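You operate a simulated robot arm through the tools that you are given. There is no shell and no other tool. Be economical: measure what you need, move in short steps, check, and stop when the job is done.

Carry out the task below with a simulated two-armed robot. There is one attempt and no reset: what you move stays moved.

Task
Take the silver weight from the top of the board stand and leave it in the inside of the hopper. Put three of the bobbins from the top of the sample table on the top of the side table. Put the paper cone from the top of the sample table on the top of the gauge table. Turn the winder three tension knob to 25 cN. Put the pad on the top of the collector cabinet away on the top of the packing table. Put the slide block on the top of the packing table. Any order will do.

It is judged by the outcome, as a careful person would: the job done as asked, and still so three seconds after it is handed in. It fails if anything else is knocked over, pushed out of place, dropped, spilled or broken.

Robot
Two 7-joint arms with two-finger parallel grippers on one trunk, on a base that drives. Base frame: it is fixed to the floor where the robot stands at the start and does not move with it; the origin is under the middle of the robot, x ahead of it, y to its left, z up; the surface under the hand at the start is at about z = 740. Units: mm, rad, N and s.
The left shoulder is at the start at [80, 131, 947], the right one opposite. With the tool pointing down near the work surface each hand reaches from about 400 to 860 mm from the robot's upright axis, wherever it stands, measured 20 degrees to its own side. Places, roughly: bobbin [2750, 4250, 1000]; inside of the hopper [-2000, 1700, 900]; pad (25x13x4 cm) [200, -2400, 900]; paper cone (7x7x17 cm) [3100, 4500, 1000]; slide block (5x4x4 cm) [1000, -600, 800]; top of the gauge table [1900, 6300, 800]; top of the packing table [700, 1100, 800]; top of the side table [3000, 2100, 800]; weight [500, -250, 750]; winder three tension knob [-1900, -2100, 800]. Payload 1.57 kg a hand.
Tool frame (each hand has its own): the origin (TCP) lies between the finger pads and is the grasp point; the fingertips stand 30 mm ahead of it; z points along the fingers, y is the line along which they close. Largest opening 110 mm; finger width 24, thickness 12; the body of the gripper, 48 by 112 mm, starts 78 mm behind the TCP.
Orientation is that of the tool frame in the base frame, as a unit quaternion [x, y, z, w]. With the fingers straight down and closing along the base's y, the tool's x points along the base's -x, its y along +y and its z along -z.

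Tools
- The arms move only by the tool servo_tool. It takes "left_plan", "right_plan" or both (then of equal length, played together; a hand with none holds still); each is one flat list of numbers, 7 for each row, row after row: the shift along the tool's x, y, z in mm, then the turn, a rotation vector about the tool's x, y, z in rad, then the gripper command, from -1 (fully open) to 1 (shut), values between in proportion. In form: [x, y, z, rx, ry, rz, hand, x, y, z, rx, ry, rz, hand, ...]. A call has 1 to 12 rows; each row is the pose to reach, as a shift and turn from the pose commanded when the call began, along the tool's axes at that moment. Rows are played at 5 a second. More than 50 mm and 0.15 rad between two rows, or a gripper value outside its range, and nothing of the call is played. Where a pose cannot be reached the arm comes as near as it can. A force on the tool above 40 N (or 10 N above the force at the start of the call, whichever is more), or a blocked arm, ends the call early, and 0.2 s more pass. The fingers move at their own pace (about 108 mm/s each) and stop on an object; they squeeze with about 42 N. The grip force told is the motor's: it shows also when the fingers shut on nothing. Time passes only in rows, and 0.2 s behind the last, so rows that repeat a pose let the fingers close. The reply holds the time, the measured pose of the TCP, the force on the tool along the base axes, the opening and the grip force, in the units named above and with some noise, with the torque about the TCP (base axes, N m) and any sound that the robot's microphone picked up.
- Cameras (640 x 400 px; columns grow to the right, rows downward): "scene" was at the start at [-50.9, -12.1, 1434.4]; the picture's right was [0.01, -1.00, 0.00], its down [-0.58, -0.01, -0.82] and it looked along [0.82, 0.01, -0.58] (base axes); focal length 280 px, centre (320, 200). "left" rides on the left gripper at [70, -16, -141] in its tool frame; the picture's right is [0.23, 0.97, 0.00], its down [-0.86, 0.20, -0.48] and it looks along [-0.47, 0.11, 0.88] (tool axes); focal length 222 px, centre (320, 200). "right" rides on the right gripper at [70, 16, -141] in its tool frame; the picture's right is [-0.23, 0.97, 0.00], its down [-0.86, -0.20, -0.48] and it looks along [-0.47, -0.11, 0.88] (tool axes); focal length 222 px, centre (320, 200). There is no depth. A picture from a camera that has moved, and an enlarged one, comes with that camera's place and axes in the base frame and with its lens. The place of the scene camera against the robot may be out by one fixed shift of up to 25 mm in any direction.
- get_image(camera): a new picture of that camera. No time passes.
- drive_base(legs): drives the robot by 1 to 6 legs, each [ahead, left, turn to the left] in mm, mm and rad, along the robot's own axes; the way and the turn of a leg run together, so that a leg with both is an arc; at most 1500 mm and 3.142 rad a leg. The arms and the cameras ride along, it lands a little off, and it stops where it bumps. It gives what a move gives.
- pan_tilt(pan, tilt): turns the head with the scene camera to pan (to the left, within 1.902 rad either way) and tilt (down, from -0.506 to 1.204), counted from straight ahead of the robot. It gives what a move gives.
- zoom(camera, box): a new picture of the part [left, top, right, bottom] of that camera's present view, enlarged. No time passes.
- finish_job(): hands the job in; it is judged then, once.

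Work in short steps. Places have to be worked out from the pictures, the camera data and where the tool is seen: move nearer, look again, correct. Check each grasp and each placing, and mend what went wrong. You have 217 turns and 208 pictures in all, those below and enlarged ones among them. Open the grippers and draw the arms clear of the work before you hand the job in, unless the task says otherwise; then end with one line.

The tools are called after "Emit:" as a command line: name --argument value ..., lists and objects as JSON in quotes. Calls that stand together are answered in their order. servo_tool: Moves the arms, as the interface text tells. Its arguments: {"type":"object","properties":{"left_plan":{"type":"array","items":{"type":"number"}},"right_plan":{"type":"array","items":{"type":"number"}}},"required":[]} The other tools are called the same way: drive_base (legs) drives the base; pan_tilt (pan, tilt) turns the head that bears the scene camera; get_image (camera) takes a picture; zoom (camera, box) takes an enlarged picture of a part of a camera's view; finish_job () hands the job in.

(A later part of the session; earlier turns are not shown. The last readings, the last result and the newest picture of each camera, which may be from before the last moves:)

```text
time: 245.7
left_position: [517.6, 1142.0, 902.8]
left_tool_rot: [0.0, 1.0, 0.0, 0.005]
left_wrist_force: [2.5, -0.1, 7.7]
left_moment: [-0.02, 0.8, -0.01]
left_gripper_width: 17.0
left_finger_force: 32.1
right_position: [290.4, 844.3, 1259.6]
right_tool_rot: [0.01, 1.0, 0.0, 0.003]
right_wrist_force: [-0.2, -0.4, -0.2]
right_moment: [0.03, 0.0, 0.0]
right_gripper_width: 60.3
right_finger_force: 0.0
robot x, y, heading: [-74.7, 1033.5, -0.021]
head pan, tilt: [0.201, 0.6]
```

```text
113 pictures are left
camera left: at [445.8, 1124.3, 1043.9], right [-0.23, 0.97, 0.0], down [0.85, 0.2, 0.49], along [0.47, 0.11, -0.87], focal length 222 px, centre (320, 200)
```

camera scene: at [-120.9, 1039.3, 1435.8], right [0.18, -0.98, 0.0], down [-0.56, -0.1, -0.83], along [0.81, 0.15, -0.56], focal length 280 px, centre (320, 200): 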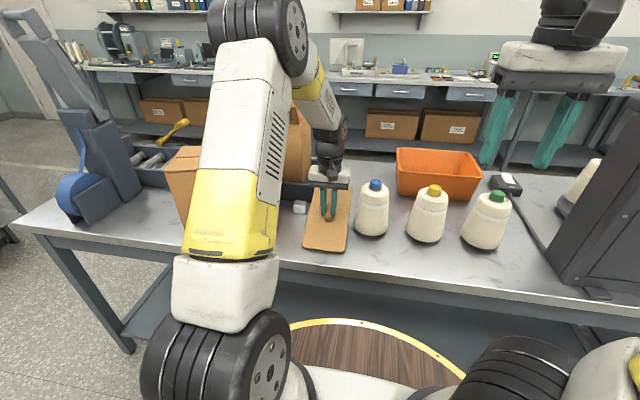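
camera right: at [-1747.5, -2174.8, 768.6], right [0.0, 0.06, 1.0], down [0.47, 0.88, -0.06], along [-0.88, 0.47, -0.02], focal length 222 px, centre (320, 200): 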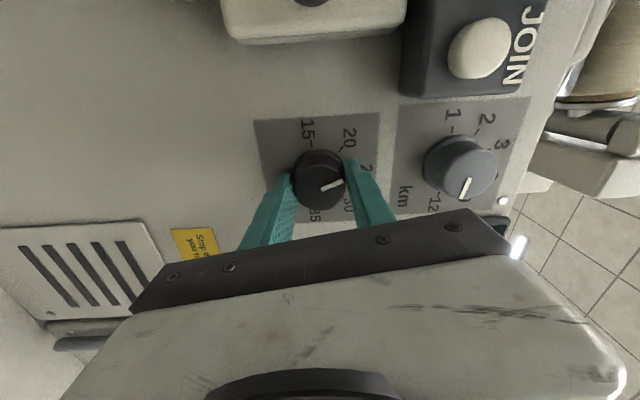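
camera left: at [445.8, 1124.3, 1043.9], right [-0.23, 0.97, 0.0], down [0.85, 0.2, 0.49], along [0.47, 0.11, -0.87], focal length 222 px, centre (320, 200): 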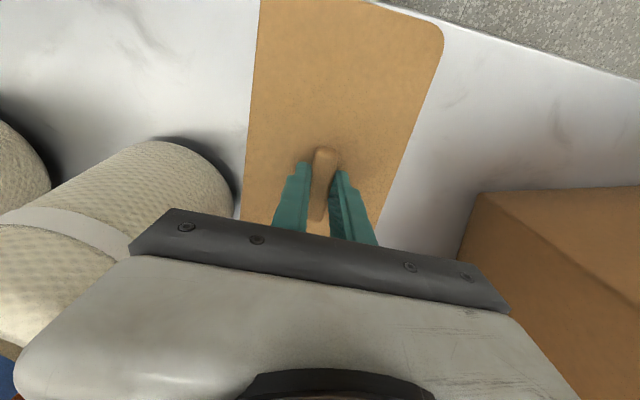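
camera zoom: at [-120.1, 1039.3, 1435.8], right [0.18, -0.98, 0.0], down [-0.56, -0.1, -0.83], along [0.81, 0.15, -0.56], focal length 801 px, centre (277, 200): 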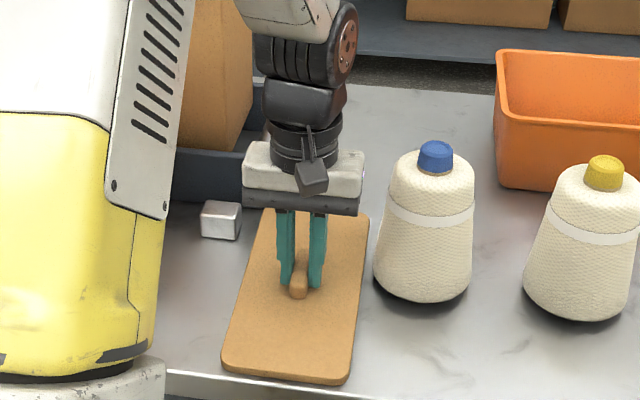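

Almost flat. I press a few mm more and then open slightly and rise.

Emit:
servo_tool --left_plan '[0, 0, 2, 0, 0, 0, 1, 0, 0, 4, 0, 0, 0, 1, 0, 0, 6, 0, 0, 0, 1, 0, 0, 6, 0, 0, 0, 1]'

Emit:
servo_tool --left_plan '[0, 0, 0, 0, 0, 0, 0.4, 0, 0, 0, 0, 0, 0, 0.1, 0, 0, -3, 0, 0, 0, 0.1, 0, 0, -25, 0, 0, 0, 0.1, 0, 0, -60, 0, 0, 0, 0.1, 0, 0, -100, 0, 0, 0, 0.1, 0, 0, -145, 0, 0, 0, 0.1, 0, 0, -190, 0, 0, 0, 0.1, 0, 0, -230, 0, 0, 0, 0.1]'

Emit:
zoom --camera "scene" --box '[270, 130, 400, 270]'

Emit:
get_image --camera "left"

```text
time: 246.7
left_position: [517.2, 1143.4, 896.7]
left_tool_rot: [0.0, 1.0, 0.001, 0.004]
left_wrist_force: [3.7, -1.0, 6.4]
left_moment: [-0.08, 0.64, 0.12]
left_gripper_width: 16.9
left_finger_force: 31.9
right_position: [289.1, 844.0, 1259.6]
right_tool_rot: [0.01, 1.0, 0.0, 0.002]
right_wrist_force: [-0.1, -0.1, 0.4]
right_moment: [-0.01, 0.01, -0.03]
right_gripper_width: 60.4
right_finger_force: 0.0
robot x, y, heading: [-69.7, 1032.5, -0.021]
head pan, tilt: [0.201, 0.6]
```

```text
time: 248.7
left_position: [516.2, 1141.4, 1129.0]
left_tool_rot: [0.0, 1.0, 0.001, 0.006]
left_wrist_force: [0.4, -0.7, 0.4]
left_moment: [-0.01, 0.01, -0.01]
left_gripper_width: 49.2
left_finger_force: 0.1
right_position: [289.4, 845.2, 1261.2]
right_tool_rot: [0.01, 1.0, 0.0, 0.002]
right_wrist_force: [0.5, 0.5, -0.8]
right_moment: [0.02, 0.02, 0.04]
right_gripper_width: 60.4
right_finger_force: 0.1
robot x, y, heading: [-67.2, 1031.1, -0.019]
head pan, tilt: [0.201, 0.6]
```

```text
2.86 times, centred on (335, 200) of scene
camera zoom: at [-119.8, 1039.4, 1435.8], right [0.18, -0.98, 0.0], down [-0.56, -0.1, -0.82], along [0.81, 0.15, -0.57], focal length 801 px, centre (277, 200)
```

zoom: 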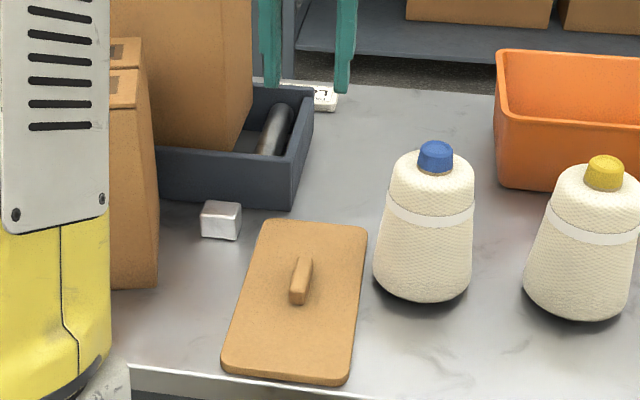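

```text
111 pictures are left
camera left: at [444.7, 1123.2, 1269.4], right [-0.23, 0.97, 0.0], down [0.85, 0.2, 0.49], along [0.47, 0.11, -0.87], focal length 222 px, centre (320, 200)
```

left: 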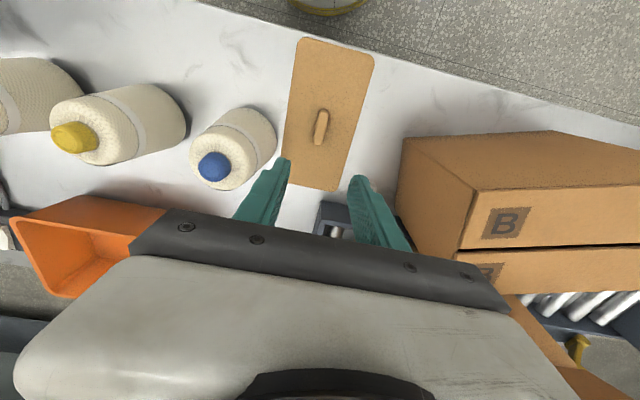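

Block and pad both rest on the packing table. I retract the left arm and drive round to the aisle on the other side.

Emit:
servo_tool --left_plan '[45, -5, 0, 0, 0, 0, 0.1, 90, -10, 0, 0, 0, 0, 0.1, 135, -15, 0, 0, 0, 0, 0.1, 180, -20, 0, 0, 0, 0, 0.1, 220, -25, 0, 0, 0, 0, 0.1]'

Emit:
drive_base --legs '[[-330, 0, 0.02], [0, -1150, 0], [0, -1150, 0], [1000, 0, 0], [900, 0, 0], [0, 0, 1.571]]'

Emit:
pan_tilt --pan -0.1 --tilt 0.25

Emit:
get_image --camera "scene"

```text
time: 249.9
left_position: [295.2, 1117.8, 1123.1]
left_tool_rot: [0.0, 1.0, 0.001, 0.005]
left_wrist_force: [0.9, 0.7, 0.1]
left_moment: [0.0, 0.03, 0.03]
left_gripper_width: 49.7
left_finger_force: 0.0
right_position: [290.2, 844.5, 1260.2]
right_tool_rot: [0.011, 1.0, 0.0, 0.002]
right_wrist_force: [0.6, 0.7, 1.0]
right_moment: [-0.01, 0.05, -0.02]
right_gripper_width: 60.5
right_finger_force: 0.1
robot x, y, heading: [-68.5, 1033.5, -0.02]
head pan, tilt: [0.201, 0.6]
```

```text
time: 276.0
left_position: [1391.7, -916.8, 1121.8]
left_tool_rot: [0.731, -0.683, -0.004, -0.003]
left_wrist_force: [-0.6, -0.1, 0.1]
left_moment: [-0.02, 0.03, -0.06]
left_gripper_width: 49.8
left_finger_force: 0.1
right_position: [1665.6, -905.8, 1260.4]
right_tool_rot: [0.724, -0.69, -0.002, -0.001]
right_wrist_force: [0.6, -0.7, 0.3]
right_moment: [0.0, 0.0, 0.01]
right_gripper_width: 60.3
right_finger_force: 0.1
robot x, y, heading: [1497.6, -1273.7, 1.615]
head pan, tilt: [0.201, 0.6]
```

```text
time: 276.9
left_position: [1391.6, -915.4, 1121.9]
left_tool_rot: [0.731, -0.683, -0.004, -0.003]
left_wrist_force: [-0.2, 0.0, 0.4]
left_moment: [0.0, 0.02, -0.01]
left_gripper_width: 49.4
left_finger_force: 0.0
right_position: [1666.2, -905.7, 1259.7]
right_tool_rot: [0.724, -0.69, -0.002, -0.002]
right_wrist_force: [0.0, 0.1, -0.2]
right_moment: [0.0, 0.0, 0.0]
right_gripper_width: 60.6
right_finger_force: 0.0
robot x, y, heading: [1506.0, -1276.0, 1.617]
head pan, tilt: [-0.099, 0.25]
```

```text
110 pictures are left
camera scene: at [1513.5, -1333.6, 1468.0], right [1.0, -0.05, 0.0], down [-0.01, -0.25, -0.97], along [0.05, 0.97, -0.25], focal length 280 px, centre (320, 200)
```

scene: 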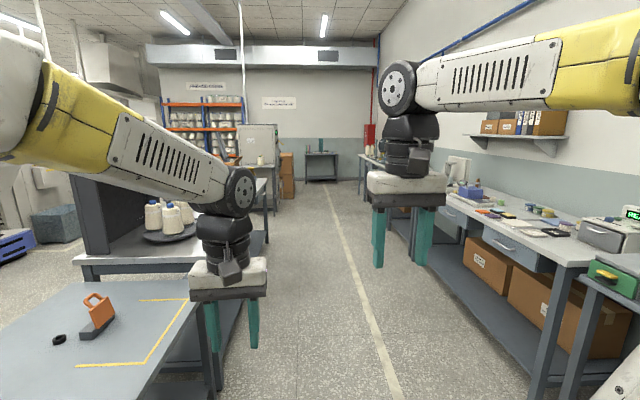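

The aisle is clear. I drive north to about (1750,4100) and turn to face the tables on the right.

Emit:
drive_base --legs '[[0, 0, -0.046], [1450, -100, 0], [1450, -100, 0], [1400, -50, 0], [1050, 0, 0], [0, 0, -1.571]]'

Emit:
pan_tilt --pan 0 --tilt 0.35

Emit:
get_image --camera "scene"

```text
time: 306.9
left_position: [2281.8, 4179.4, 1122.4]
left_tool_rot: [0.023, 1.0, 0.001, 0.005]
left_wrist_force: [-0.2, -1.5, 0.5]
left_moment: [0.01, 0.0, -0.04]
left_gripper_width: 49.4
left_finger_force: 0.2
right_position: [2262.1, 3906.2, 1260.2]
right_tool_rot: [0.035, 0.999, -0.001, 0.002]
right_wrist_force: [0.2, -0.4, 0.3]
right_moment: [0.01, 0.04, -0.01]
right_gripper_width: 60.6
right_finger_force: 0.1
robot x, y, heading: [1914.7, 4115.1, -0.072]
head pan, tilt: [-0.099, 0.25]
```

```text
time: 307.6
left_position: [2282.8, 4181.2, 1122.1]
left_tool_rot: [0.024, 1.0, 0.001, 0.005]
left_wrist_force: [0.4, -0.1, -0.6]
left_moment: [-0.01, -0.01, 0.02]
left_gripper_width: 49.5
left_finger_force: 0.2
right_position: [2261.8, 3906.5, 1260.4]
right_tool_rot: [0.034, 0.999, 0.0, 0.002]
right_wrist_force: [-0.1, -1.7, -0.2]
right_moment: [-0.01, 0.03, 0.01]
right_gripper_width: 60.4
right_finger_force: 0.0
robot x, y, heading: [1912.8, 4110.2, -0.068]
head pan, tilt: [0.0, 0.351]
```

```text
109 pictures are left
camera scene: at [1868.1, 4103.2, 1458.6], right [-0.07, -1.0, 0.0], down [-0.34, 0.02, -0.94], along [0.94, -0.06, -0.34], focal length 280 px, centre (320, 200)
```

scene: 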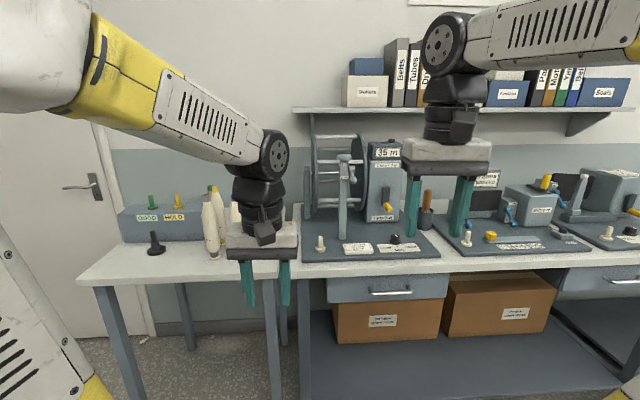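

The small table at left carries the bobbins. I zoom in.

Emit:
zoom --camera "scene" --box '[80, 150, 300, 290]'

```text
2.86 times, centred on (190, 220) of scene
camera zoom: at [1868.1, 4103.2, 1458.6], right [-0.07, -1.0, 0.0], down [-0.34, 0.02, -0.94], along [0.94, -0.06, -0.34], focal length 801 px, centre (691, 143)
```

zoom: 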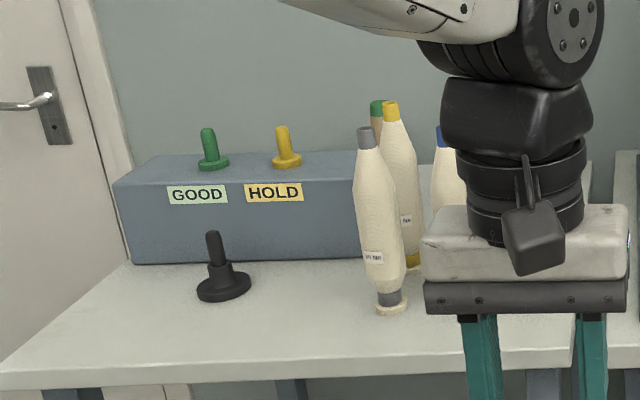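

The arm hides part of the table. I shift 300 mm left and look again.

Emit:
drive_base --legs '[[0, 330, 0.07]]'

Emit:
pan_tilt --pan -0.05 --tilt 0.4

Emit:
get_image --camera "scene"

Emit:
zoom --camera "scene" --box '[200, 130, 420, 270]'

```text
time: 309.8
left_position: [2287.0, 4533.3, 1123.4]
left_tool_rot: [-0.012, 1.0, 0.002, 0.006]
left_wrist_force: [0.4, -0.3, -0.2]
left_moment: [0.0, -0.01, -0.02]
left_gripper_width: 49.7
left_finger_force: 0.1
right_position: [2285.3, 4260.5, 1259.9]
right_tool_rot: [-0.001, 1.0, -0.001, 0.002]
right_wrist_force: [-0.7, -0.2, 0.4]
right_moment: [0.01, 0.02, 0.0]
right_gripper_width: 60.7
right_finger_force: 0.2
robot x, y, heading: [1927.5, 4440.5, -0.001]
head pan, tilt: [0.0, 0.351]
```

```text
time: 310.4
left_position: [2286.8, 4534.2, 1122.6]
left_tool_rot: [-0.011, 1.0, 0.0, 0.006]
left_wrist_force: [0.3, -0.1, 0.3]
left_moment: [-0.01, -0.03, 0.03]
left_gripper_width: 49.5
left_finger_force: 0.1
right_position: [2286.0, 4260.0, 1260.2]
right_tool_rot: [0.0, 1.0, 0.0, 0.003]
right_wrist_force: [0.6, -0.1, -0.6]
right_moment: [0.0, 0.01, 0.01]
right_gripper_width: 60.1
right_finger_force: 0.1
robot x, y, heading: [1925.7, 4438.4, -0.004]
head pan, tilt: [-0.051, 0.4]
```

```text
107 pictures are left
camera scene: at [1878.5, 4423.9, 1454.1], right [-0.05, -1.0, 0.0], down [-0.39, 0.02, -0.92], along [0.92, -0.05, -0.39], focal length 280 px, centre (320, 200)
```

scene: 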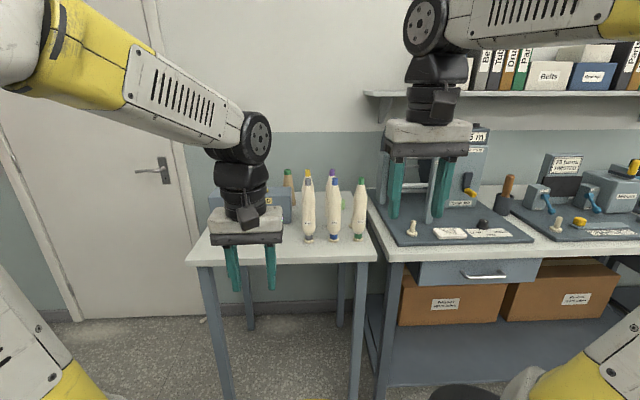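

```text
2.86 times, centred on (310, 200) of scene
camera zoom: at [1878.5, 4423.9, 1454.1], right [-0.05, -1.0, 0.0], down [-0.39, 0.02, -0.92], along [0.92, -0.05, -0.39], focal length 801 px, centre (349, 200)
```

zoom: 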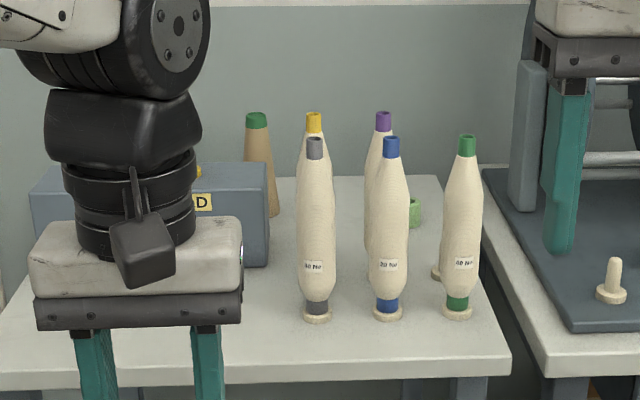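

Five bobbins (grey, yellow, purple, blue, green), tops at z≈1146, table ≈900; the brown paper cone is at the back. I raise the left hand and drive nearer so the left hand takes grey and the right takes green.

Emit:
servo_tool --left_plan '[0, 0, -40, 0, 0, 0, -1, 0, 0, -80, 0, 0, 0, -1, 0, 0, -120, 0, 0, 0, -1, 0, 0, -150, 0, 0, 0, -1]' --right_plan '[0, 0, 0, 0, 0, 0, -1, 0, 0, 0, 0, 0, 0, -1, 0, 0, 0, 0, 0, 0, -1, 0, 0, -10, 0, 0, 0, -1]'

Emit:
drive_base --legs '[[0, -95, 0], [260, 0, 0]]'

Emit:
get_image --camera "left"

Emit:
get_image --camera "right"

Emit:
get_image --camera "scene"

```text
time: 311.4
left_position: [2284.0, 4535.5, 1272.2]
left_tool_rot: [-0.01, 1.0, 0.0, 0.006]
left_wrist_force: [0.2, 0.8, 0.9]
left_moment: [0.02, 0.03, 0.0]
left_gripper_width: 110.2
left_finger_force: 0.1
right_position: [2287.3, 4260.7, 1270.9]
right_tool_rot: [-0.001, 1.0, 0.0, 0.003]
right_wrist_force: [0.3, -0.1, 0.2]
right_moment: [0.02, -0.04, 0.01]
right_gripper_width: 110.1
right_finger_force: 0.0
robot x, y, heading: [1922.1, 4442.9, -0.005]
head pan, tilt: [-0.051, 0.4]
```

```text
time: 314.1
left_position: [2558.9, 4440.2, 1271.5]
left_tool_rot: [-0.011, 1.0, 0.001, 0.005]
left_wrist_force: [-0.1, 0.4, -0.9]
left_moment: [0.01, 0.0, -0.04]
left_gripper_width: 110.2
left_finger_force: 0.0
right_position: [2561.0, 4164.8, 1270.7]
right_tool_rot: [0.0, 1.0, 0.0, 0.002]
right_wrist_force: [-0.4, 0.1, 0.1]
right_moment: [0.0, 0.03, 0.0]
right_gripper_width: 110.1
right_finger_force: 0.0
robot x, y, heading: [2196.9, 4346.7, -0.001]
head pan, tilt: [-0.051, 0.4]
```

```text
105 pictures are left
camera left: at [2486.3, 4419.9, 1412.9], right [-0.25, 0.97, 0.0], down [0.85, 0.22, 0.49], along [0.47, 0.12, -0.87], focal length 222 px, centre (320, 200)
```

left: 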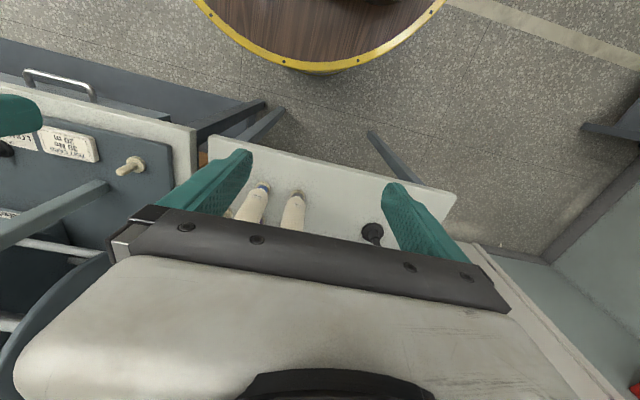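

```text
104 pictures are left
camera right: at [2491.6, 4179.6, 1411.4], right [0.23, 0.97, 0.0], down [0.85, -0.2, 0.48], along [0.47, -0.11, -0.88], focal length 222 px, centre (320, 200)
```

right: 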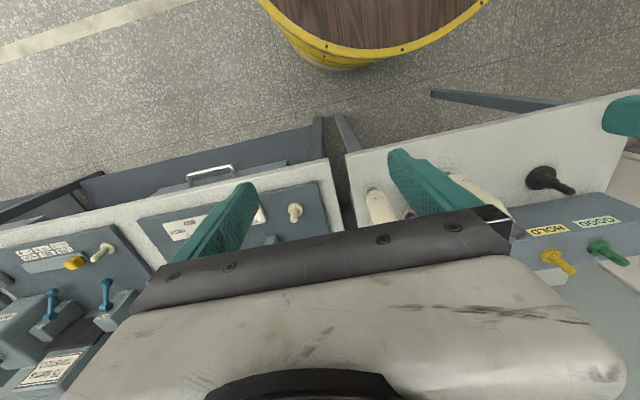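

```text
103 pictures are left
camera scene: at [2152.6, 4328.3, 1454.1], right [-0.05, -1.0, 0.0], down [-0.39, 0.02, -0.92], along [0.92, -0.05, -0.39], focal length 280 px, centre (320, 200)
```

scene: 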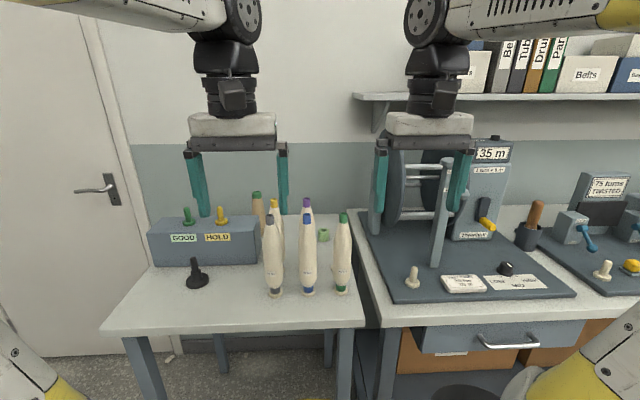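

Feet: grey ≈(2751,4431), blue ≈(2763,4340), green ≈(2753,4252). I bring both open hands above grey and green.

Emit:
servo_tool --left_plan '[-38, -3, 0, 0, 0, 0, -1, -76, -6, 0, 0, 0, 0, -1, -114, -9, 0, 0, 0, 0, -1, -152, -11, 0, 0, 0, 0, -1, -188, -13, 0, 0, 0, 0, -1, -188, -13, 0, 0, 0, 0, -1]' --right_plan '[-38, 18, 0, 0, 0, 0, -1, -76, 36, 0, 0, 0, 0, -1, -114, 53, 0, 0, 0, 0, -1, -152, 70, 0, 0, 0, 0, -1, -189, 87, 0, 0, 0, 0, -1, -189, 87, 0, 0, 0, 0, -1]'

Emit:
get_image --camera "left"

Emit:
get_image --camera "right"

```text
time: 315.5
left_position: [2748.3, 4431.6, 1277.4]
left_tool_rot: [-0.011, 1.0, 0.001, 0.005]
left_wrist_force: [0.5, 0.9, 0.7]
left_moment: [-0.01, 0.03, -0.02]
left_gripper_width: 109.9
left_finger_force: 0.0
right_position: [2750.1, 4252.8, 1267.3]
right_tool_rot: [-0.001, 1.0, 0.0, 0.003]
right_wrist_force: [0.4, 0.1, 0.3]
right_moment: [-0.01, 0.02, 0.03]
right_gripper_width: 110.1
right_finger_force: 0.0
robot x, y, heading: [2200.6, 4345.6, -0.0]
head pan, tilt: [-0.051, 0.4]
```

```text
102 pictures are left
camera left: at [2677.2, 4411.5, 1418.4], right [-0.25, 0.97, 0.0], down [0.85, 0.22, 0.49], along [0.47, 0.12, -0.87], focal length 222 px, centre (320, 200)
```

left: 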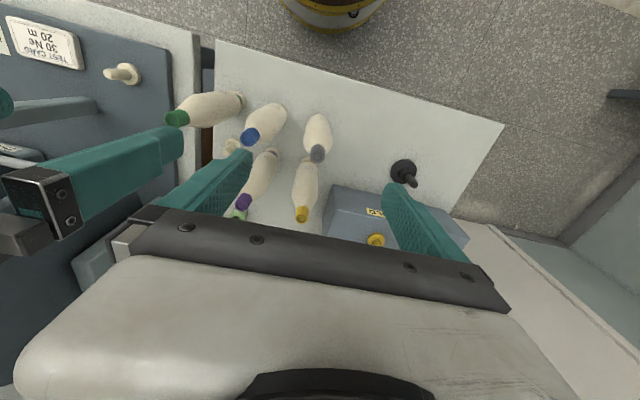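

```text
101 pictures are left
camera right: at [2680.4, 4267.3, 1409.7], right [0.23, 0.97, 0.0], down [0.85, -0.2, 0.48], along [0.47, -0.11, -0.88], focal length 222 px, centre (320, 200)
```

right: 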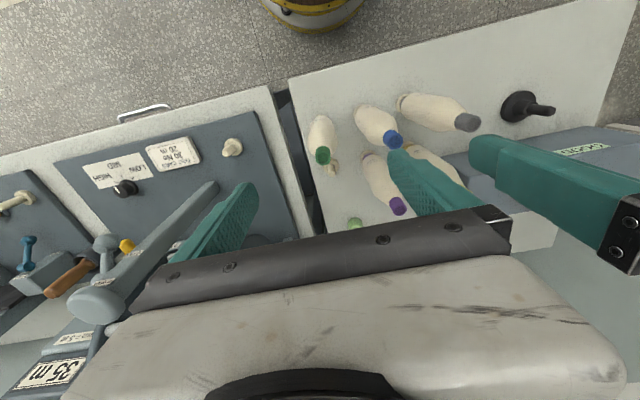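

Both hands are aligned within ~4 mm. I narrow to 80 mm and descend both to z≈1100 around the bobbins.

Emit:
servo_tool --left_plan '[-4, -2, 0, 0, 0, 0, -0.45, -4, -2, 20, 0, 0, 0, -0.45, -4, -2, 60, 0, 0, 0, -0.45, -4, -2, 100, 0, 0, 0, -0.45, -4, -2, 135, 0, 0, 0, -0.45, -4, -2, 160, 0, 0, 0, -0.45, -4, -2, 177, 0, 0, 0, -0.45]' --right_plan '[-4, 1, 0, 0, 0, 0, -0.45, -4, 1, 20, 0, 0, 0, -0.45, -4, 1, 60, 0, 0, 0, -0.45, -4, 1, 100, 0, 0, 0, -0.45, -4, 1, 130, 0, 0, 0, -0.45, -4, 1, 152, 0, 0, 0, -0.45, -4, 1, 167, 0, 0, 0, -0.45]'

Emit:
get_image --camera "left"

Emit:
get_image --camera "right"

Emit:
get_image --camera "scene"

```text
time: 317.1
left_position: [2751.9, 4429.4, 1099.5]
left_tool_rot: [-0.012, 1.0, 0.001, 0.005]
left_wrist_force: [-0.1, 0.0, -0.6]
left_moment: [-0.02, -0.04, 0.01]
left_gripper_width: 79.7
left_finger_force: 0.1
right_position: [2754.4, 4251.7, 1102.9]
right_tool_rot: [0.0, 1.0, 0.001, 0.004]
right_wrist_force: [0.9, -0.2, -0.4]
right_moment: [-0.02, 0.0, 0.06]
right_gripper_width: 79.6
right_finger_force: 0.1
robot x, y, heading: [2196.6, 4348.2, 0.004]
head pan, tilt: [-0.051, 0.4]
```

```text
100 pictures are left
camera left: at [2680.5, 4409.4, 1240.6], right [-0.25, 0.97, 0.0], down [0.85, 0.22, 0.49], along [0.47, 0.12, -0.87], focal length 222 px, centre (320, 200)
```

left: 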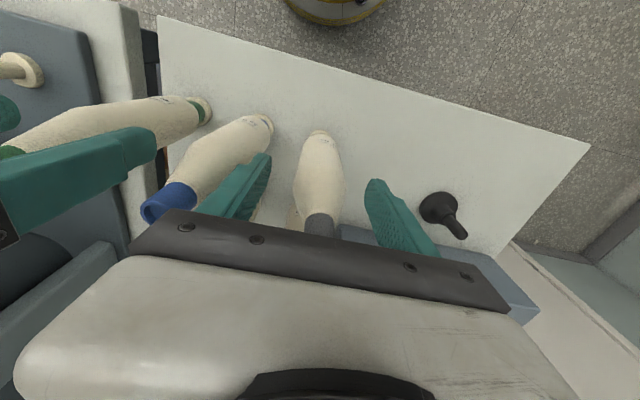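

```text
99 pictures are left
camera right: at [2685.3, 4266.6, 1244.1], right [0.23, 0.97, 0.0], down [0.85, -0.2, 0.48], along [0.47, -0.11, -0.88], focal length 222 px, centre (320, 200)
```

right: 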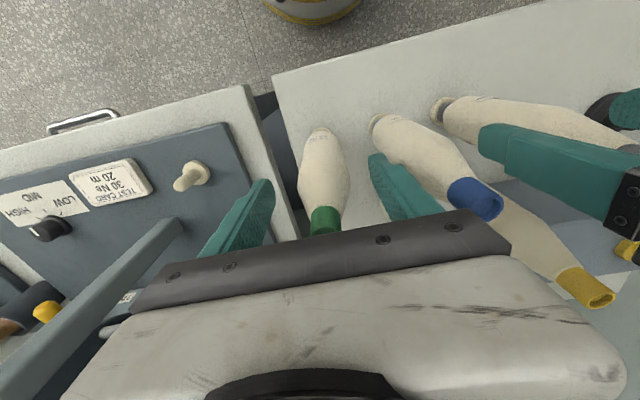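

```text
98 pictures are left
camera scene: at [2152.7, 4328.4, 1454.1], right [-0.05, -1.0, 0.0], down [-0.39, 0.02, -0.92], along [0.92, -0.05, -0.39], focal length 280 px, centre (320, 200)
```

scene: 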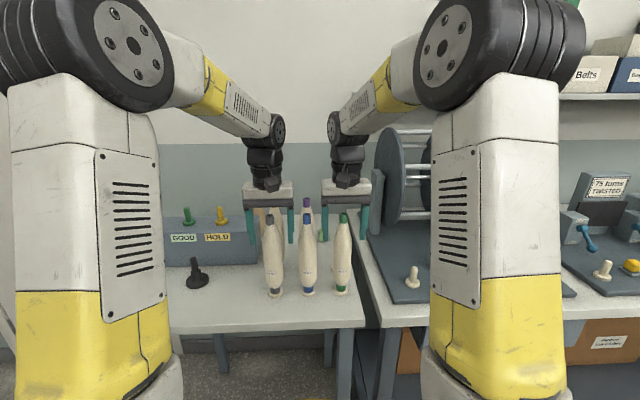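

Each bobbin stands centred between its fingers. I close both hands and lift a little.

Emit:
servo_tool --left_plan '[0, 0, 0, 0, 0, 0, 0, 0, 0, 0, 0, 0, 0, 0.6, 0, 0, 0, 0, 0, 0, 1, 0, 0, 0, 0, 0, 0, 1, 0, 0, 0, 0, 0, 0, 1, 0, 0, -4, 0, 0, 0, 1, 0, 0, -10, 0, 0, 0, 1, 0, 0, -18, 0, 0, 0, 1, 0, 0, -28, 0, 0, 0, 1]' --right_plan '[0, 0, 0, 0, 0, 0, 0, 0, 0, 0, 0, 0, 0, 0.6, 0, 0, 0, 0, 0, 0, 1, 0, 0, 0, 0, 0, 0, 1, 0, 0, 0, 0, 0, 0, 1, 0, 0, -4, 0, 0, 0, 1, 0, 0, -10, 0, 0, 0, 1, 0, 0, -18, 0, 0, 0, 1, 0, 0, -28, 0, 0, 0, 1]'

Emit:
get_image --camera "scene"

Emit:
zoom --camera "scene" --box '[220, 180, 400, 310]'

```text
time: 319.1
left_position: [2752.6, 4430.4, 1126.4]
left_tool_rot: [-0.01, 1.0, 0.001, 0.005]
left_wrist_force: [-0.3, 0.2, -1.9]
left_moment: [-0.07, 0.05, -0.01]
left_gripper_width: 46.2
left_finger_force: 42.0
right_position: [2755.1, 4252.6, 1134.0]
right_tool_rot: [-0.001, 1.0, 0.0, 0.002]
right_wrist_force: [-0.4, -0.9, -1.6]
right_moment: [-0.17, 0.1, -0.02]
right_gripper_width: 44.9
right_finger_force: 41.8
robot x, y, heading: [2198.0, 4348.9, 0.004]
head pan, tilt: [-0.051, 0.4]
```

```text
97 pictures are left
camera scene: at [2153.0, 4328.3, 1454.1], right [-0.05, -1.0, 0.0], down [-0.39, 0.02, -0.92], along [0.92, -0.05, -0.39], focal length 280 px, centre (320, 200)
```

scene: 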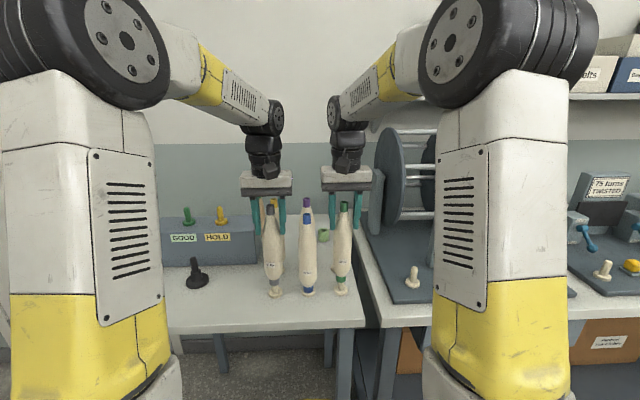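

```text
3.08 times, centred on (310, 245) of scene
camera zoom: at [2153.0, 4328.3, 1454.1], right [-0.05, -1.0, 0.0], down [-0.39, 0.02, -0.92], along [0.92, -0.05, -0.39], focal length 863 px, centre (351, 62)
```

zoom: 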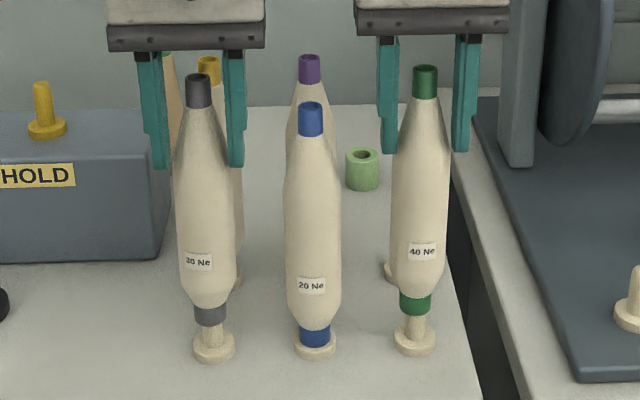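

They sit on pegs; I lift them straight up well clear.

Emit:
servo_tool --left_plan '[0, 0, -15, 0, 0, 0, 1, 0, 0, -35, 0, 0, 0, 1, 0, 0, -55, 0, 0, 0, 1, 0, 0, -75, 0, 0, 0, 1, 0, 0, -95, 0, 0, 0, 1, 0, 0, -115, 0, 0, 0, 1, 0, 0, -135, 0, 0, 0, 1, 0, 0, -155, 0, 0, 0, 1]' --right_plan '[0, 0, -15, 0, 0, 0, 1, 0, 0, -35, 0, 0, 0, 1, 0, 0, -55, 0, 0, 0, 1, 0, 0, -75, 0, 0, 0, 1, 0, 0, -95, 0, 0, 0, 1, 0, 0, -115, 0, 0, 0, 1, 0, 0, -135, 0, 0, 0, 1, 0, 0, -155, 0, 0, 0, 1]'

Emit:
get_image --camera "scene"

```text
time: 320.9
left_position: [2751.4, 4427.6, 1281.2]
left_tool_rot: [-0.012, 1.0, 0.001, 0.005]
left_wrist_force: [0.9, -0.9, -1.1]
left_moment: [-0.01, 0.03, 0.02]
left_gripper_width: 46.0
left_finger_force: 41.6
right_position: [2754.4, 4253.9, 1287.1]
right_tool_rot: [-0.002, 1.0, 0.0, 0.003]
right_wrist_force: [0.0, 0.0, -1.1]
right_moment: [0.0, 0.03, 0.0]
right_gripper_width: 44.3
right_finger_force: 42.2
robot x, y, heading: [2198.3, 4349.0, -0.002]
head pan, tilt: [-0.051, 0.4]
```

```text
95 pictures are left
camera scene: at [2153.0, 4328.4, 1454.1], right [-0.05, -1.0, 0.0], down [-0.39, 0.02, -0.92], along [0.92, -0.05, -0.39], focal length 280 px, centre (320, 200)
```

scene: 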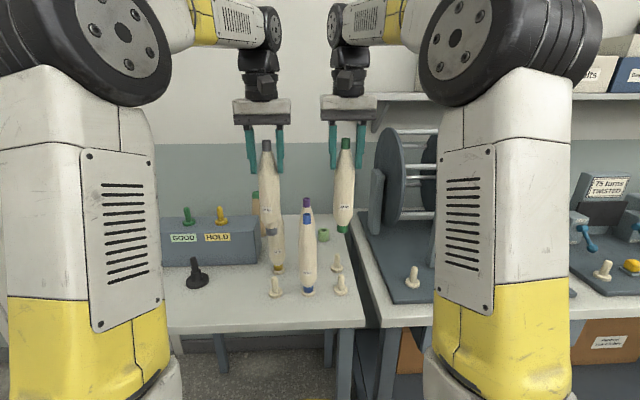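

Both bobbins are free of their pegs. I back off 450 mm and slide along the aisle to the side table.

Emit:
drive_base --legs '[[-450, 0, 0], [0, -1150, 0], [0, -1150, 0]]'

Emit:
pan_tilt --pan 0 --tilt 0.45

Emit:
get_image --camera "scene"

```text
time: 334.7
left_position: [2424.5, 2128.5, 1279.5]
left_tool_rot: [-0.045, 0.999, 0.001, 0.005]
left_wrist_force: [0.1, -0.3, -1.6]
left_moment: [-0.02, 0.01, 0.0]
left_gripper_width: 45.4
left_finger_force: 41.7
right_position: [2439.9, 1955.3, 1288.5]
right_tool_rot: [-0.033, 0.999, 0.001, 0.003]
right_wrist_force: [-0.2, 0.4, -0.6]
right_moment: [0.04, 0.05, 0.0]
right_gripper_width: 44.0
right_finger_force: 41.9
robot x, y, heading: [1882.9, 2010.5, 0.067]
head pan, tilt: [-0.051, 0.4]
```

```text
time: 335.3
left_position: [2424.6, 2128.0, 1280.0]
left_tool_rot: [-0.045, 0.999, 0.001, 0.005]
left_wrist_force: [0.2, 0.3, -1.4]
left_moment: [-0.01, 0.05, 0.01]
left_gripper_width: 45.2
left_finger_force: 42.0
right_position: [2439.8, 1955.5, 1287.5]
right_tool_rot: [-0.034, 0.999, 0.0, 0.003]
right_wrist_force: [-0.3, 0.3, -1.0]
right_moment: [0.0, 0.02, 0.03]
right_gripper_width: 43.9
right_finger_force: 41.4
robot x, y, heading: [1876.5, 2011.3, 0.069]
head pan, tilt: [0.0, 0.45]
```

```text
94 pictures are left
camera scene: at [1833.2, 1993.8, 1449.4], right [0.07, -1.0, 0.0], down [-0.43, -0.03, -0.9], along [0.9, 0.06, -0.44], focal length 280 px, centre (320, 200)
```

scene: 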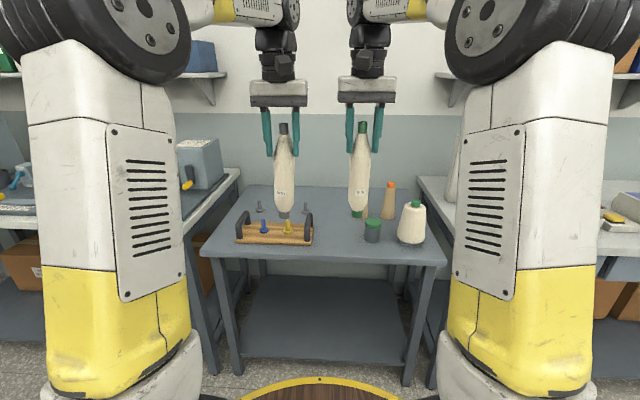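

Emit:
zoom --camera "scene" --box '[190, 110, 450, 275]'

```text
2.42 times, centred on (320, 192) of scene
camera zoom: at [1833.2, 1993.8, 1449.4], right [0.07, -1.0, 0.0], down [-0.43, -0.03, -0.9], along [0.9, 0.06, -0.44], focal length 680 px, centre (320, 218)
```

zoom: 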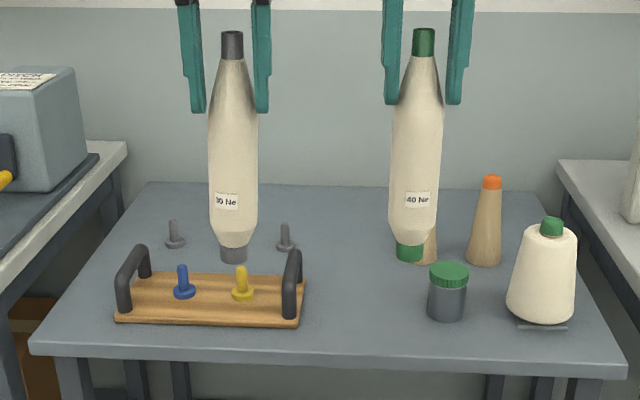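

The side table has free surface between the wooden tray and the jar. I square up, drive 340 mm nearer and check with the wrist cameras.

Emit:
drive_base --legs '[[0, 0, -0.069], [340, 30, 0]]'

Emit:
get_image --camera "left"

Emit:
get_image --camera "right"

Emit:
get_image --camera "scene"

```text
time: 338.0
left_position: [2768.4, 2121.6, 1280.2]
left_tool_rot: [-0.011, 1.0, 0.001, 0.005]
left_wrist_force: [-0.1, -0.1, -1.7]
left_moment: [0.04, 0.01, -0.01]
left_gripper_width: 45.2
left_finger_force: 41.8
right_position: [2771.0, 1948.8, 1286.8]
right_tool_rot: [0.0, 1.0, -0.001, 0.002]
right_wrist_force: [-0.3, 0.4, -1.5]
right_moment: [0.03, 0.03, -0.03]
right_gripper_width: 43.7
right_finger_force: 41.6
robot x, y, heading: [2219.3, 2041.4, 0.005]
head pan, tilt: [0.0, 0.45]
```

```text
92 pictures are left
camera left: at [2697.1, 2102.2, 1420.9], right [-0.25, 0.97, 0.0], down [0.85, 0.22, 0.49], along [0.47, 0.12, -0.87], focal length 222 px, centre (320, 200)
```

left: 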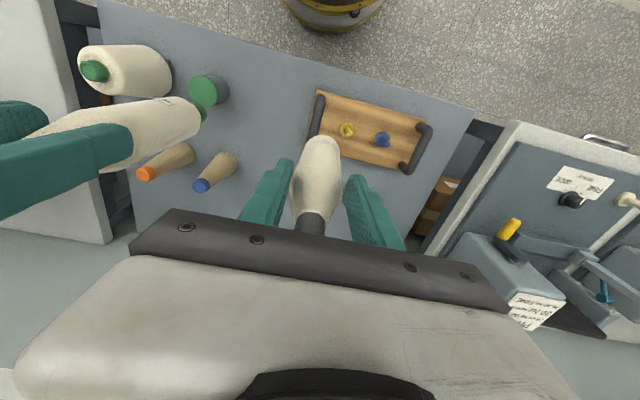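

```text
91 pictures are left
camera right: at [2702.5, 1963.6, 1428.1], right [0.22, 0.97, 0.0], down [0.85, -0.2, 0.48], along [0.47, -0.11, -0.88], focal length 222 px, centre (320, 200)
```

right: 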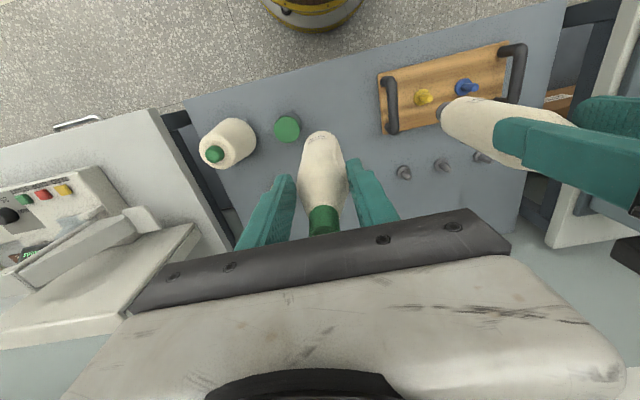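

```text
90 pictures are left
camera scene: at [2170.0, 2027.1, 1449.4], right [0.0, -1.0, 0.0], down [-0.44, 0.0, -0.9], along [0.9, 0.0, -0.44], focal length 280 px, centre (320, 200)
```

scene: 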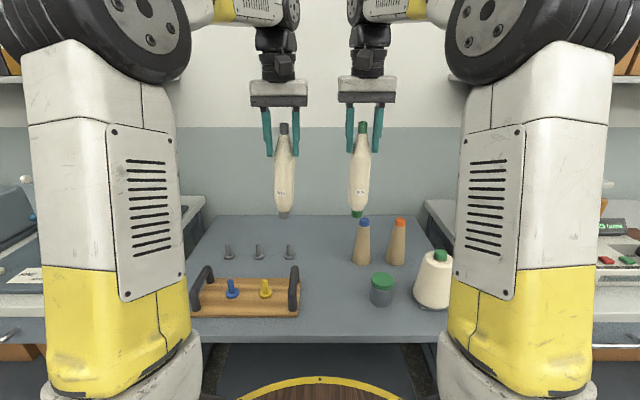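

Table top ≈785. I'll stand the grey bobbin at about (2880,2062) and the green one at about (2780,1950). First the left hand moves over and down while the right steps aside.

Emit:
servo_tool --left_plan '[-28, -15, 0, 0, 0, 0, 1, -56, -31, 0, 0, 0, 0, 1, -84, -47, 0, 0, 0, 0, 1, -111, -62, 0, 0, 0, 0, 1, -111, -62, 35, 0, 0, 0, 1, -111, -62, 70, 0, 0, 0, 1, -111, -62, 105, 0, 0, 0, 1, -111, -62, 140, 0, 0, 0, 1, -111, -62, 175, 0, 0, 0, 1, -111, -62, 205, 0, 0, 0, 1, -111, -62, 235, 0, 0, 0, 1, -111, -62, 260, 0, 0, 0, 1]' --right_plan '[0, -25, 0, 0, 0, 0, 1, 10, -50, 0, 0, 0, 0, 1, 20, -70, 0, 0, 0, 0, 1, 30, -80, 0, 0, 0, 0, 1, 30, -80, 0, 0, 0, 0, 1, 30, -80, 0, 0, 0, 0, 1, 30, -80, 0, 0, 0, 0, 1, 30, -80, 0, 0, 0, 0, 1, 30, -80, 0, 0, 0, 0, 1, 30, -80, 0, 0, 0, 0, 1, 30, -80, 0, 0, 0, 0, 1, 30, -80, 0, 0, 0, 0, 1]'

Emit:
get_image --camera "scene"

Emit:
get_image --camera "left"

Emit:
get_image --camera "right"

```text
time: 340.6
left_position: [2881.8, 2061.7, 1020.1]
left_tool_rot: [-0.012, 1.0, 0.001, 0.005]
left_wrist_force: [-0.6, -0.6, -1.8]
left_moment: [-0.03, -0.02, 0.0]
left_gripper_width: 45.0
left_finger_force: 41.7
right_position: [2742.3, 1869.2, 1284.0]
right_tool_rot: [-0.001, 1.0, 0.0, 0.003]
right_wrist_force: [-0.9, 0.3, -1.0]
right_moment: [0.01, 0.04, 0.01]
right_gripper_width: 43.3
right_finger_force: 42.1
robot x, y, heading: [2216.5, 2038.2, -0.008]
head pan, tilt: [0.0, 0.45]
```

```text
89 pictures are left
camera scene: at [2170.0, 2027.1, 1449.4], right [0.0, -1.0, 0.0], down [-0.44, 0.0, -0.9], along [0.9, 0.0, -0.44], focal length 280 px, centre (320, 200)
```

scene: 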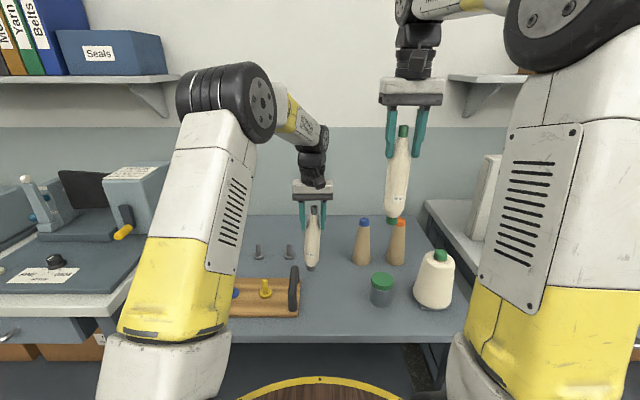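

```text
88 pictures are left
camera left: at [2810.6, 2042.1, 1160.8], right [-0.25, 0.97, 0.0], down [0.85, 0.22, 0.49], along [0.47, 0.12, -0.87], focal length 222 px, centre (320, 200)
```

left: 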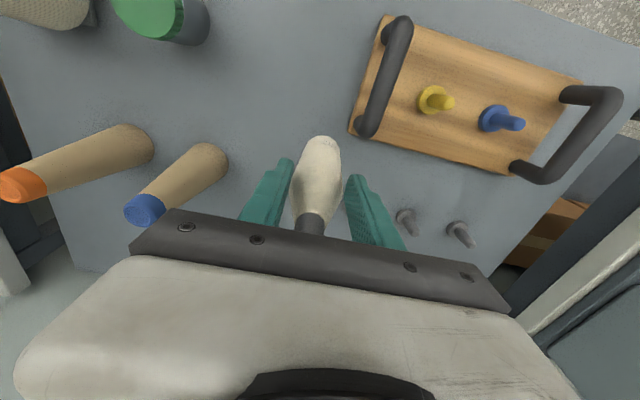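

```text
87 pictures are left
camera right: at [2673.3, 1883.1, 1426.5], right [0.22, 0.97, 0.0], down [0.85, -0.2, 0.48], along [0.47, -0.11, -0.88], focal length 222 px, centre (320, 200)
```

right: 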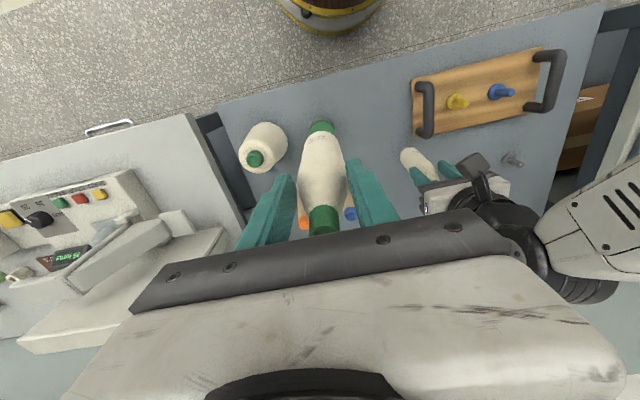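

The spot below is clear. I lower the grey bobbin slowly to contact.

Emit:
servo_tool --left_plan '[0, 0, 15, 0, 0, 0, 1, 0, 0, 28, 0, 0, 0, 1, 0, 0, 36, 0, 0, 0, 1, 0, 0, 40, 0, 0, 0, 1, 0, 0, 44, 0, 0, 0, 1, 0, 0, 48, 0, 0, 0, 1, 0, 0, 52, 0, 0, 0, 1, 0, 0, 56, 0, 0, 0, 1, 0, 0, 60, 0, 0, 0, 1, 0, 0, 64, 0, 0, 0, 1, 0, 0, 68, 0, 0, 0, 1, 0, 0, 72, 0, 0, 0, 1]'

Emit:
zoom --camera "scene" --box '[230, 160, 430, 310]'

```text
time: 341.4
left_position: [2886.0, 2059.9, 991.3]
left_tool_rot: [-0.012, 1.0, -0.002, 0.01]
left_wrist_force: [-3.5, 0.3, 9.6]
left_moment: [0.06, 0.46, 0.0]
left_gripper_width: 44.8
left_finger_force: 41.8
right_position: [2742.0, 1867.2, 1286.4]
right_tool_rot: [0.001, 1.0, 0.0, 0.003]
right_wrist_force: [-0.8, -0.1, -1.6]
right_moment: [0.0, -0.02, -0.02]
right_gripper_width: 43.6
right_finger_force: 41.9
robot x, y, heading: [2215.2, 2043.8, 0.006]
head pan, tilt: [0.0, 0.45]
stopped in row 4 (left hand): the force on the tool passed its limit at 46 N (the readings are from after the stop); the commanded pose is now the measured one
```

```text
2.67 times, centred on (330, 235) of scene
camera zoom: at [2169.4, 2027.1, 1449.4], right [0.0, -1.0, 0.0], down [-0.43, 0.0, -0.9], along [0.9, 0.0, -0.43], focal length 748 px, centre (293, 107)
```

zoom: 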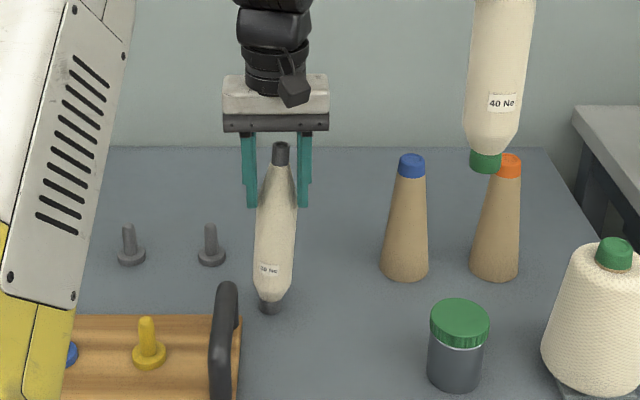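

Contact, but the bobbin leans a few degrees in the grip. I raise slightly and measure the lean in the wrist view.

Emit:
servo_tool --left_plan '[0, 0, -6, 0, 0, 0, 1, 0, 0, -12, 0, 0, 0, 1]'

Emit:
zoom --camera "left" --box '[240, 110, 400, 250]'

Emit:
zoom --camera "scene" --box '[270, 180, 350, 290]'

```text
time: 342.1
left_position: [2886.5, 2059.6, 1002.0]
left_tool_rot: [-0.012, 1.0, -0.002, 0.011]
left_wrist_force: [-0.8, -0.2, -0.4]
left_moment: [0.0, 0.01, 0.0]
left_gripper_width: 45.0
left_finger_force: 41.7
right_position: [2742.8, 1869.4, 1285.9]
right_tool_rot: [-0.001, 1.0, 0.0, 0.002]
right_wrist_force: [-0.8, 0.6, -1.8]
right_moment: [-0.01, 0.04, -0.01]
right_gripper_width: 43.6
right_finger_force: 41.9
robot x, y, heading: [2219.0, 2040.8, -0.001]
head pan, tilt: [0.0, 0.45]
```

```text
2.86 times, centred on (320, 180) of left
camera zoom: at [2812.9, 2039.4, 1141.8], right [-0.25, 0.97, -0.01], down [0.84, 0.22, 0.5], along [0.48, 0.12, -0.87], focal length 635 px, centre (320, 257)
```

zoom: 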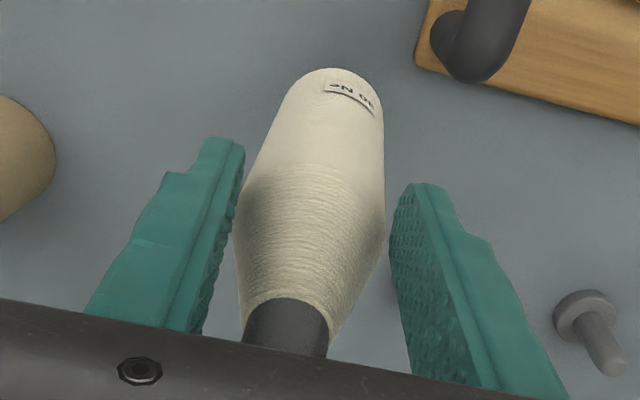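

```text
3.64 times, centred on (310, 235) of scene
camera zoom: at [2170.1, 2027.1, 1449.4], right [0.0, -1.0, 0.0], down [-0.44, 0.0, -0.9], along [0.9, 0.0, -0.44], focal length 1020 px, centre (356, 73)
```

zoom: 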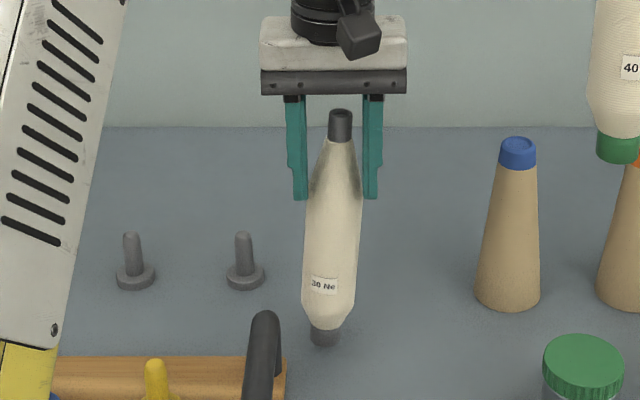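

The foot leans ~3° toward +y. I roll the hand to compensate (+0.056 about tool x, +0.02 about y), and check.

Emit:
servo_tool --left_plan '[0, 0, -4, 0.028, 0.01, 0, 1, 0, 0, -4, 0.056, 0.02, 0, 1, 0, 0, -4, 0.056, 0.02, 0, 1]'

Emit:
zoom --camera "scene" --box '[270, 180, 350, 290]'

Emit:
zoom --camera "right" --box '[380, 110, 500, 230]'

```text
time: 342.9
left_position: [2885.6, 2059.5, 1006.0]
left_tool_rot: [-0.012, 0.999, -0.03, 0.0]
left_wrist_force: [0.7, 0.0, -1.1]
left_moment: [0.01, 0.04, 0.0]
left_gripper_width: 45.0
left_finger_force: 42.2
right_position: [2742.6, 1869.6, 1285.4]
right_tool_rot: [0.0, 1.0, 0.0, 0.003]
right_wrist_force: [0.0, -0.4, -2.0]
right_moment: [-0.01, 0.02, 0.0]
right_gripper_width: 43.4
right_finger_force: 42.4
robot x, y, heading: [2219.6, 2039.3, 0.001]
head pan, tilt: [0.0, 0.45]
```

```text
3.64 times, centred on (310, 235) of scene
camera zoom: at [2170.0, 2027.1, 1449.4], right [0.0, -1.0, 0.0], down [-0.44, 0.0, -0.9], along [0.9, 0.0, -0.44], focal length 1020 px, centre (356, 73)
```

zoom: 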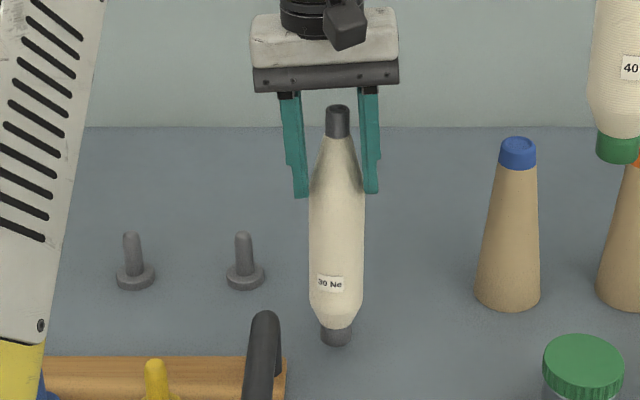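

```text
3.33 times, centred on (440, 170) of right
camera zoom: at [2673.3, 1883.2, 1426.5], right [0.22, 0.97, 0.0], down [0.85, -0.2, 0.48], along [0.47, -0.11, -0.88], focal length 740 px, centre (-80, 300)
```

zoom: 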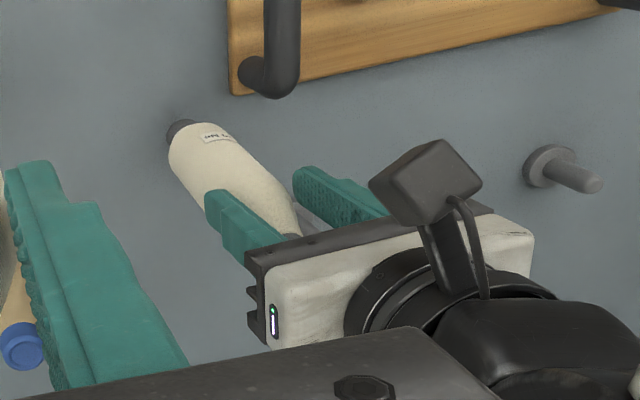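

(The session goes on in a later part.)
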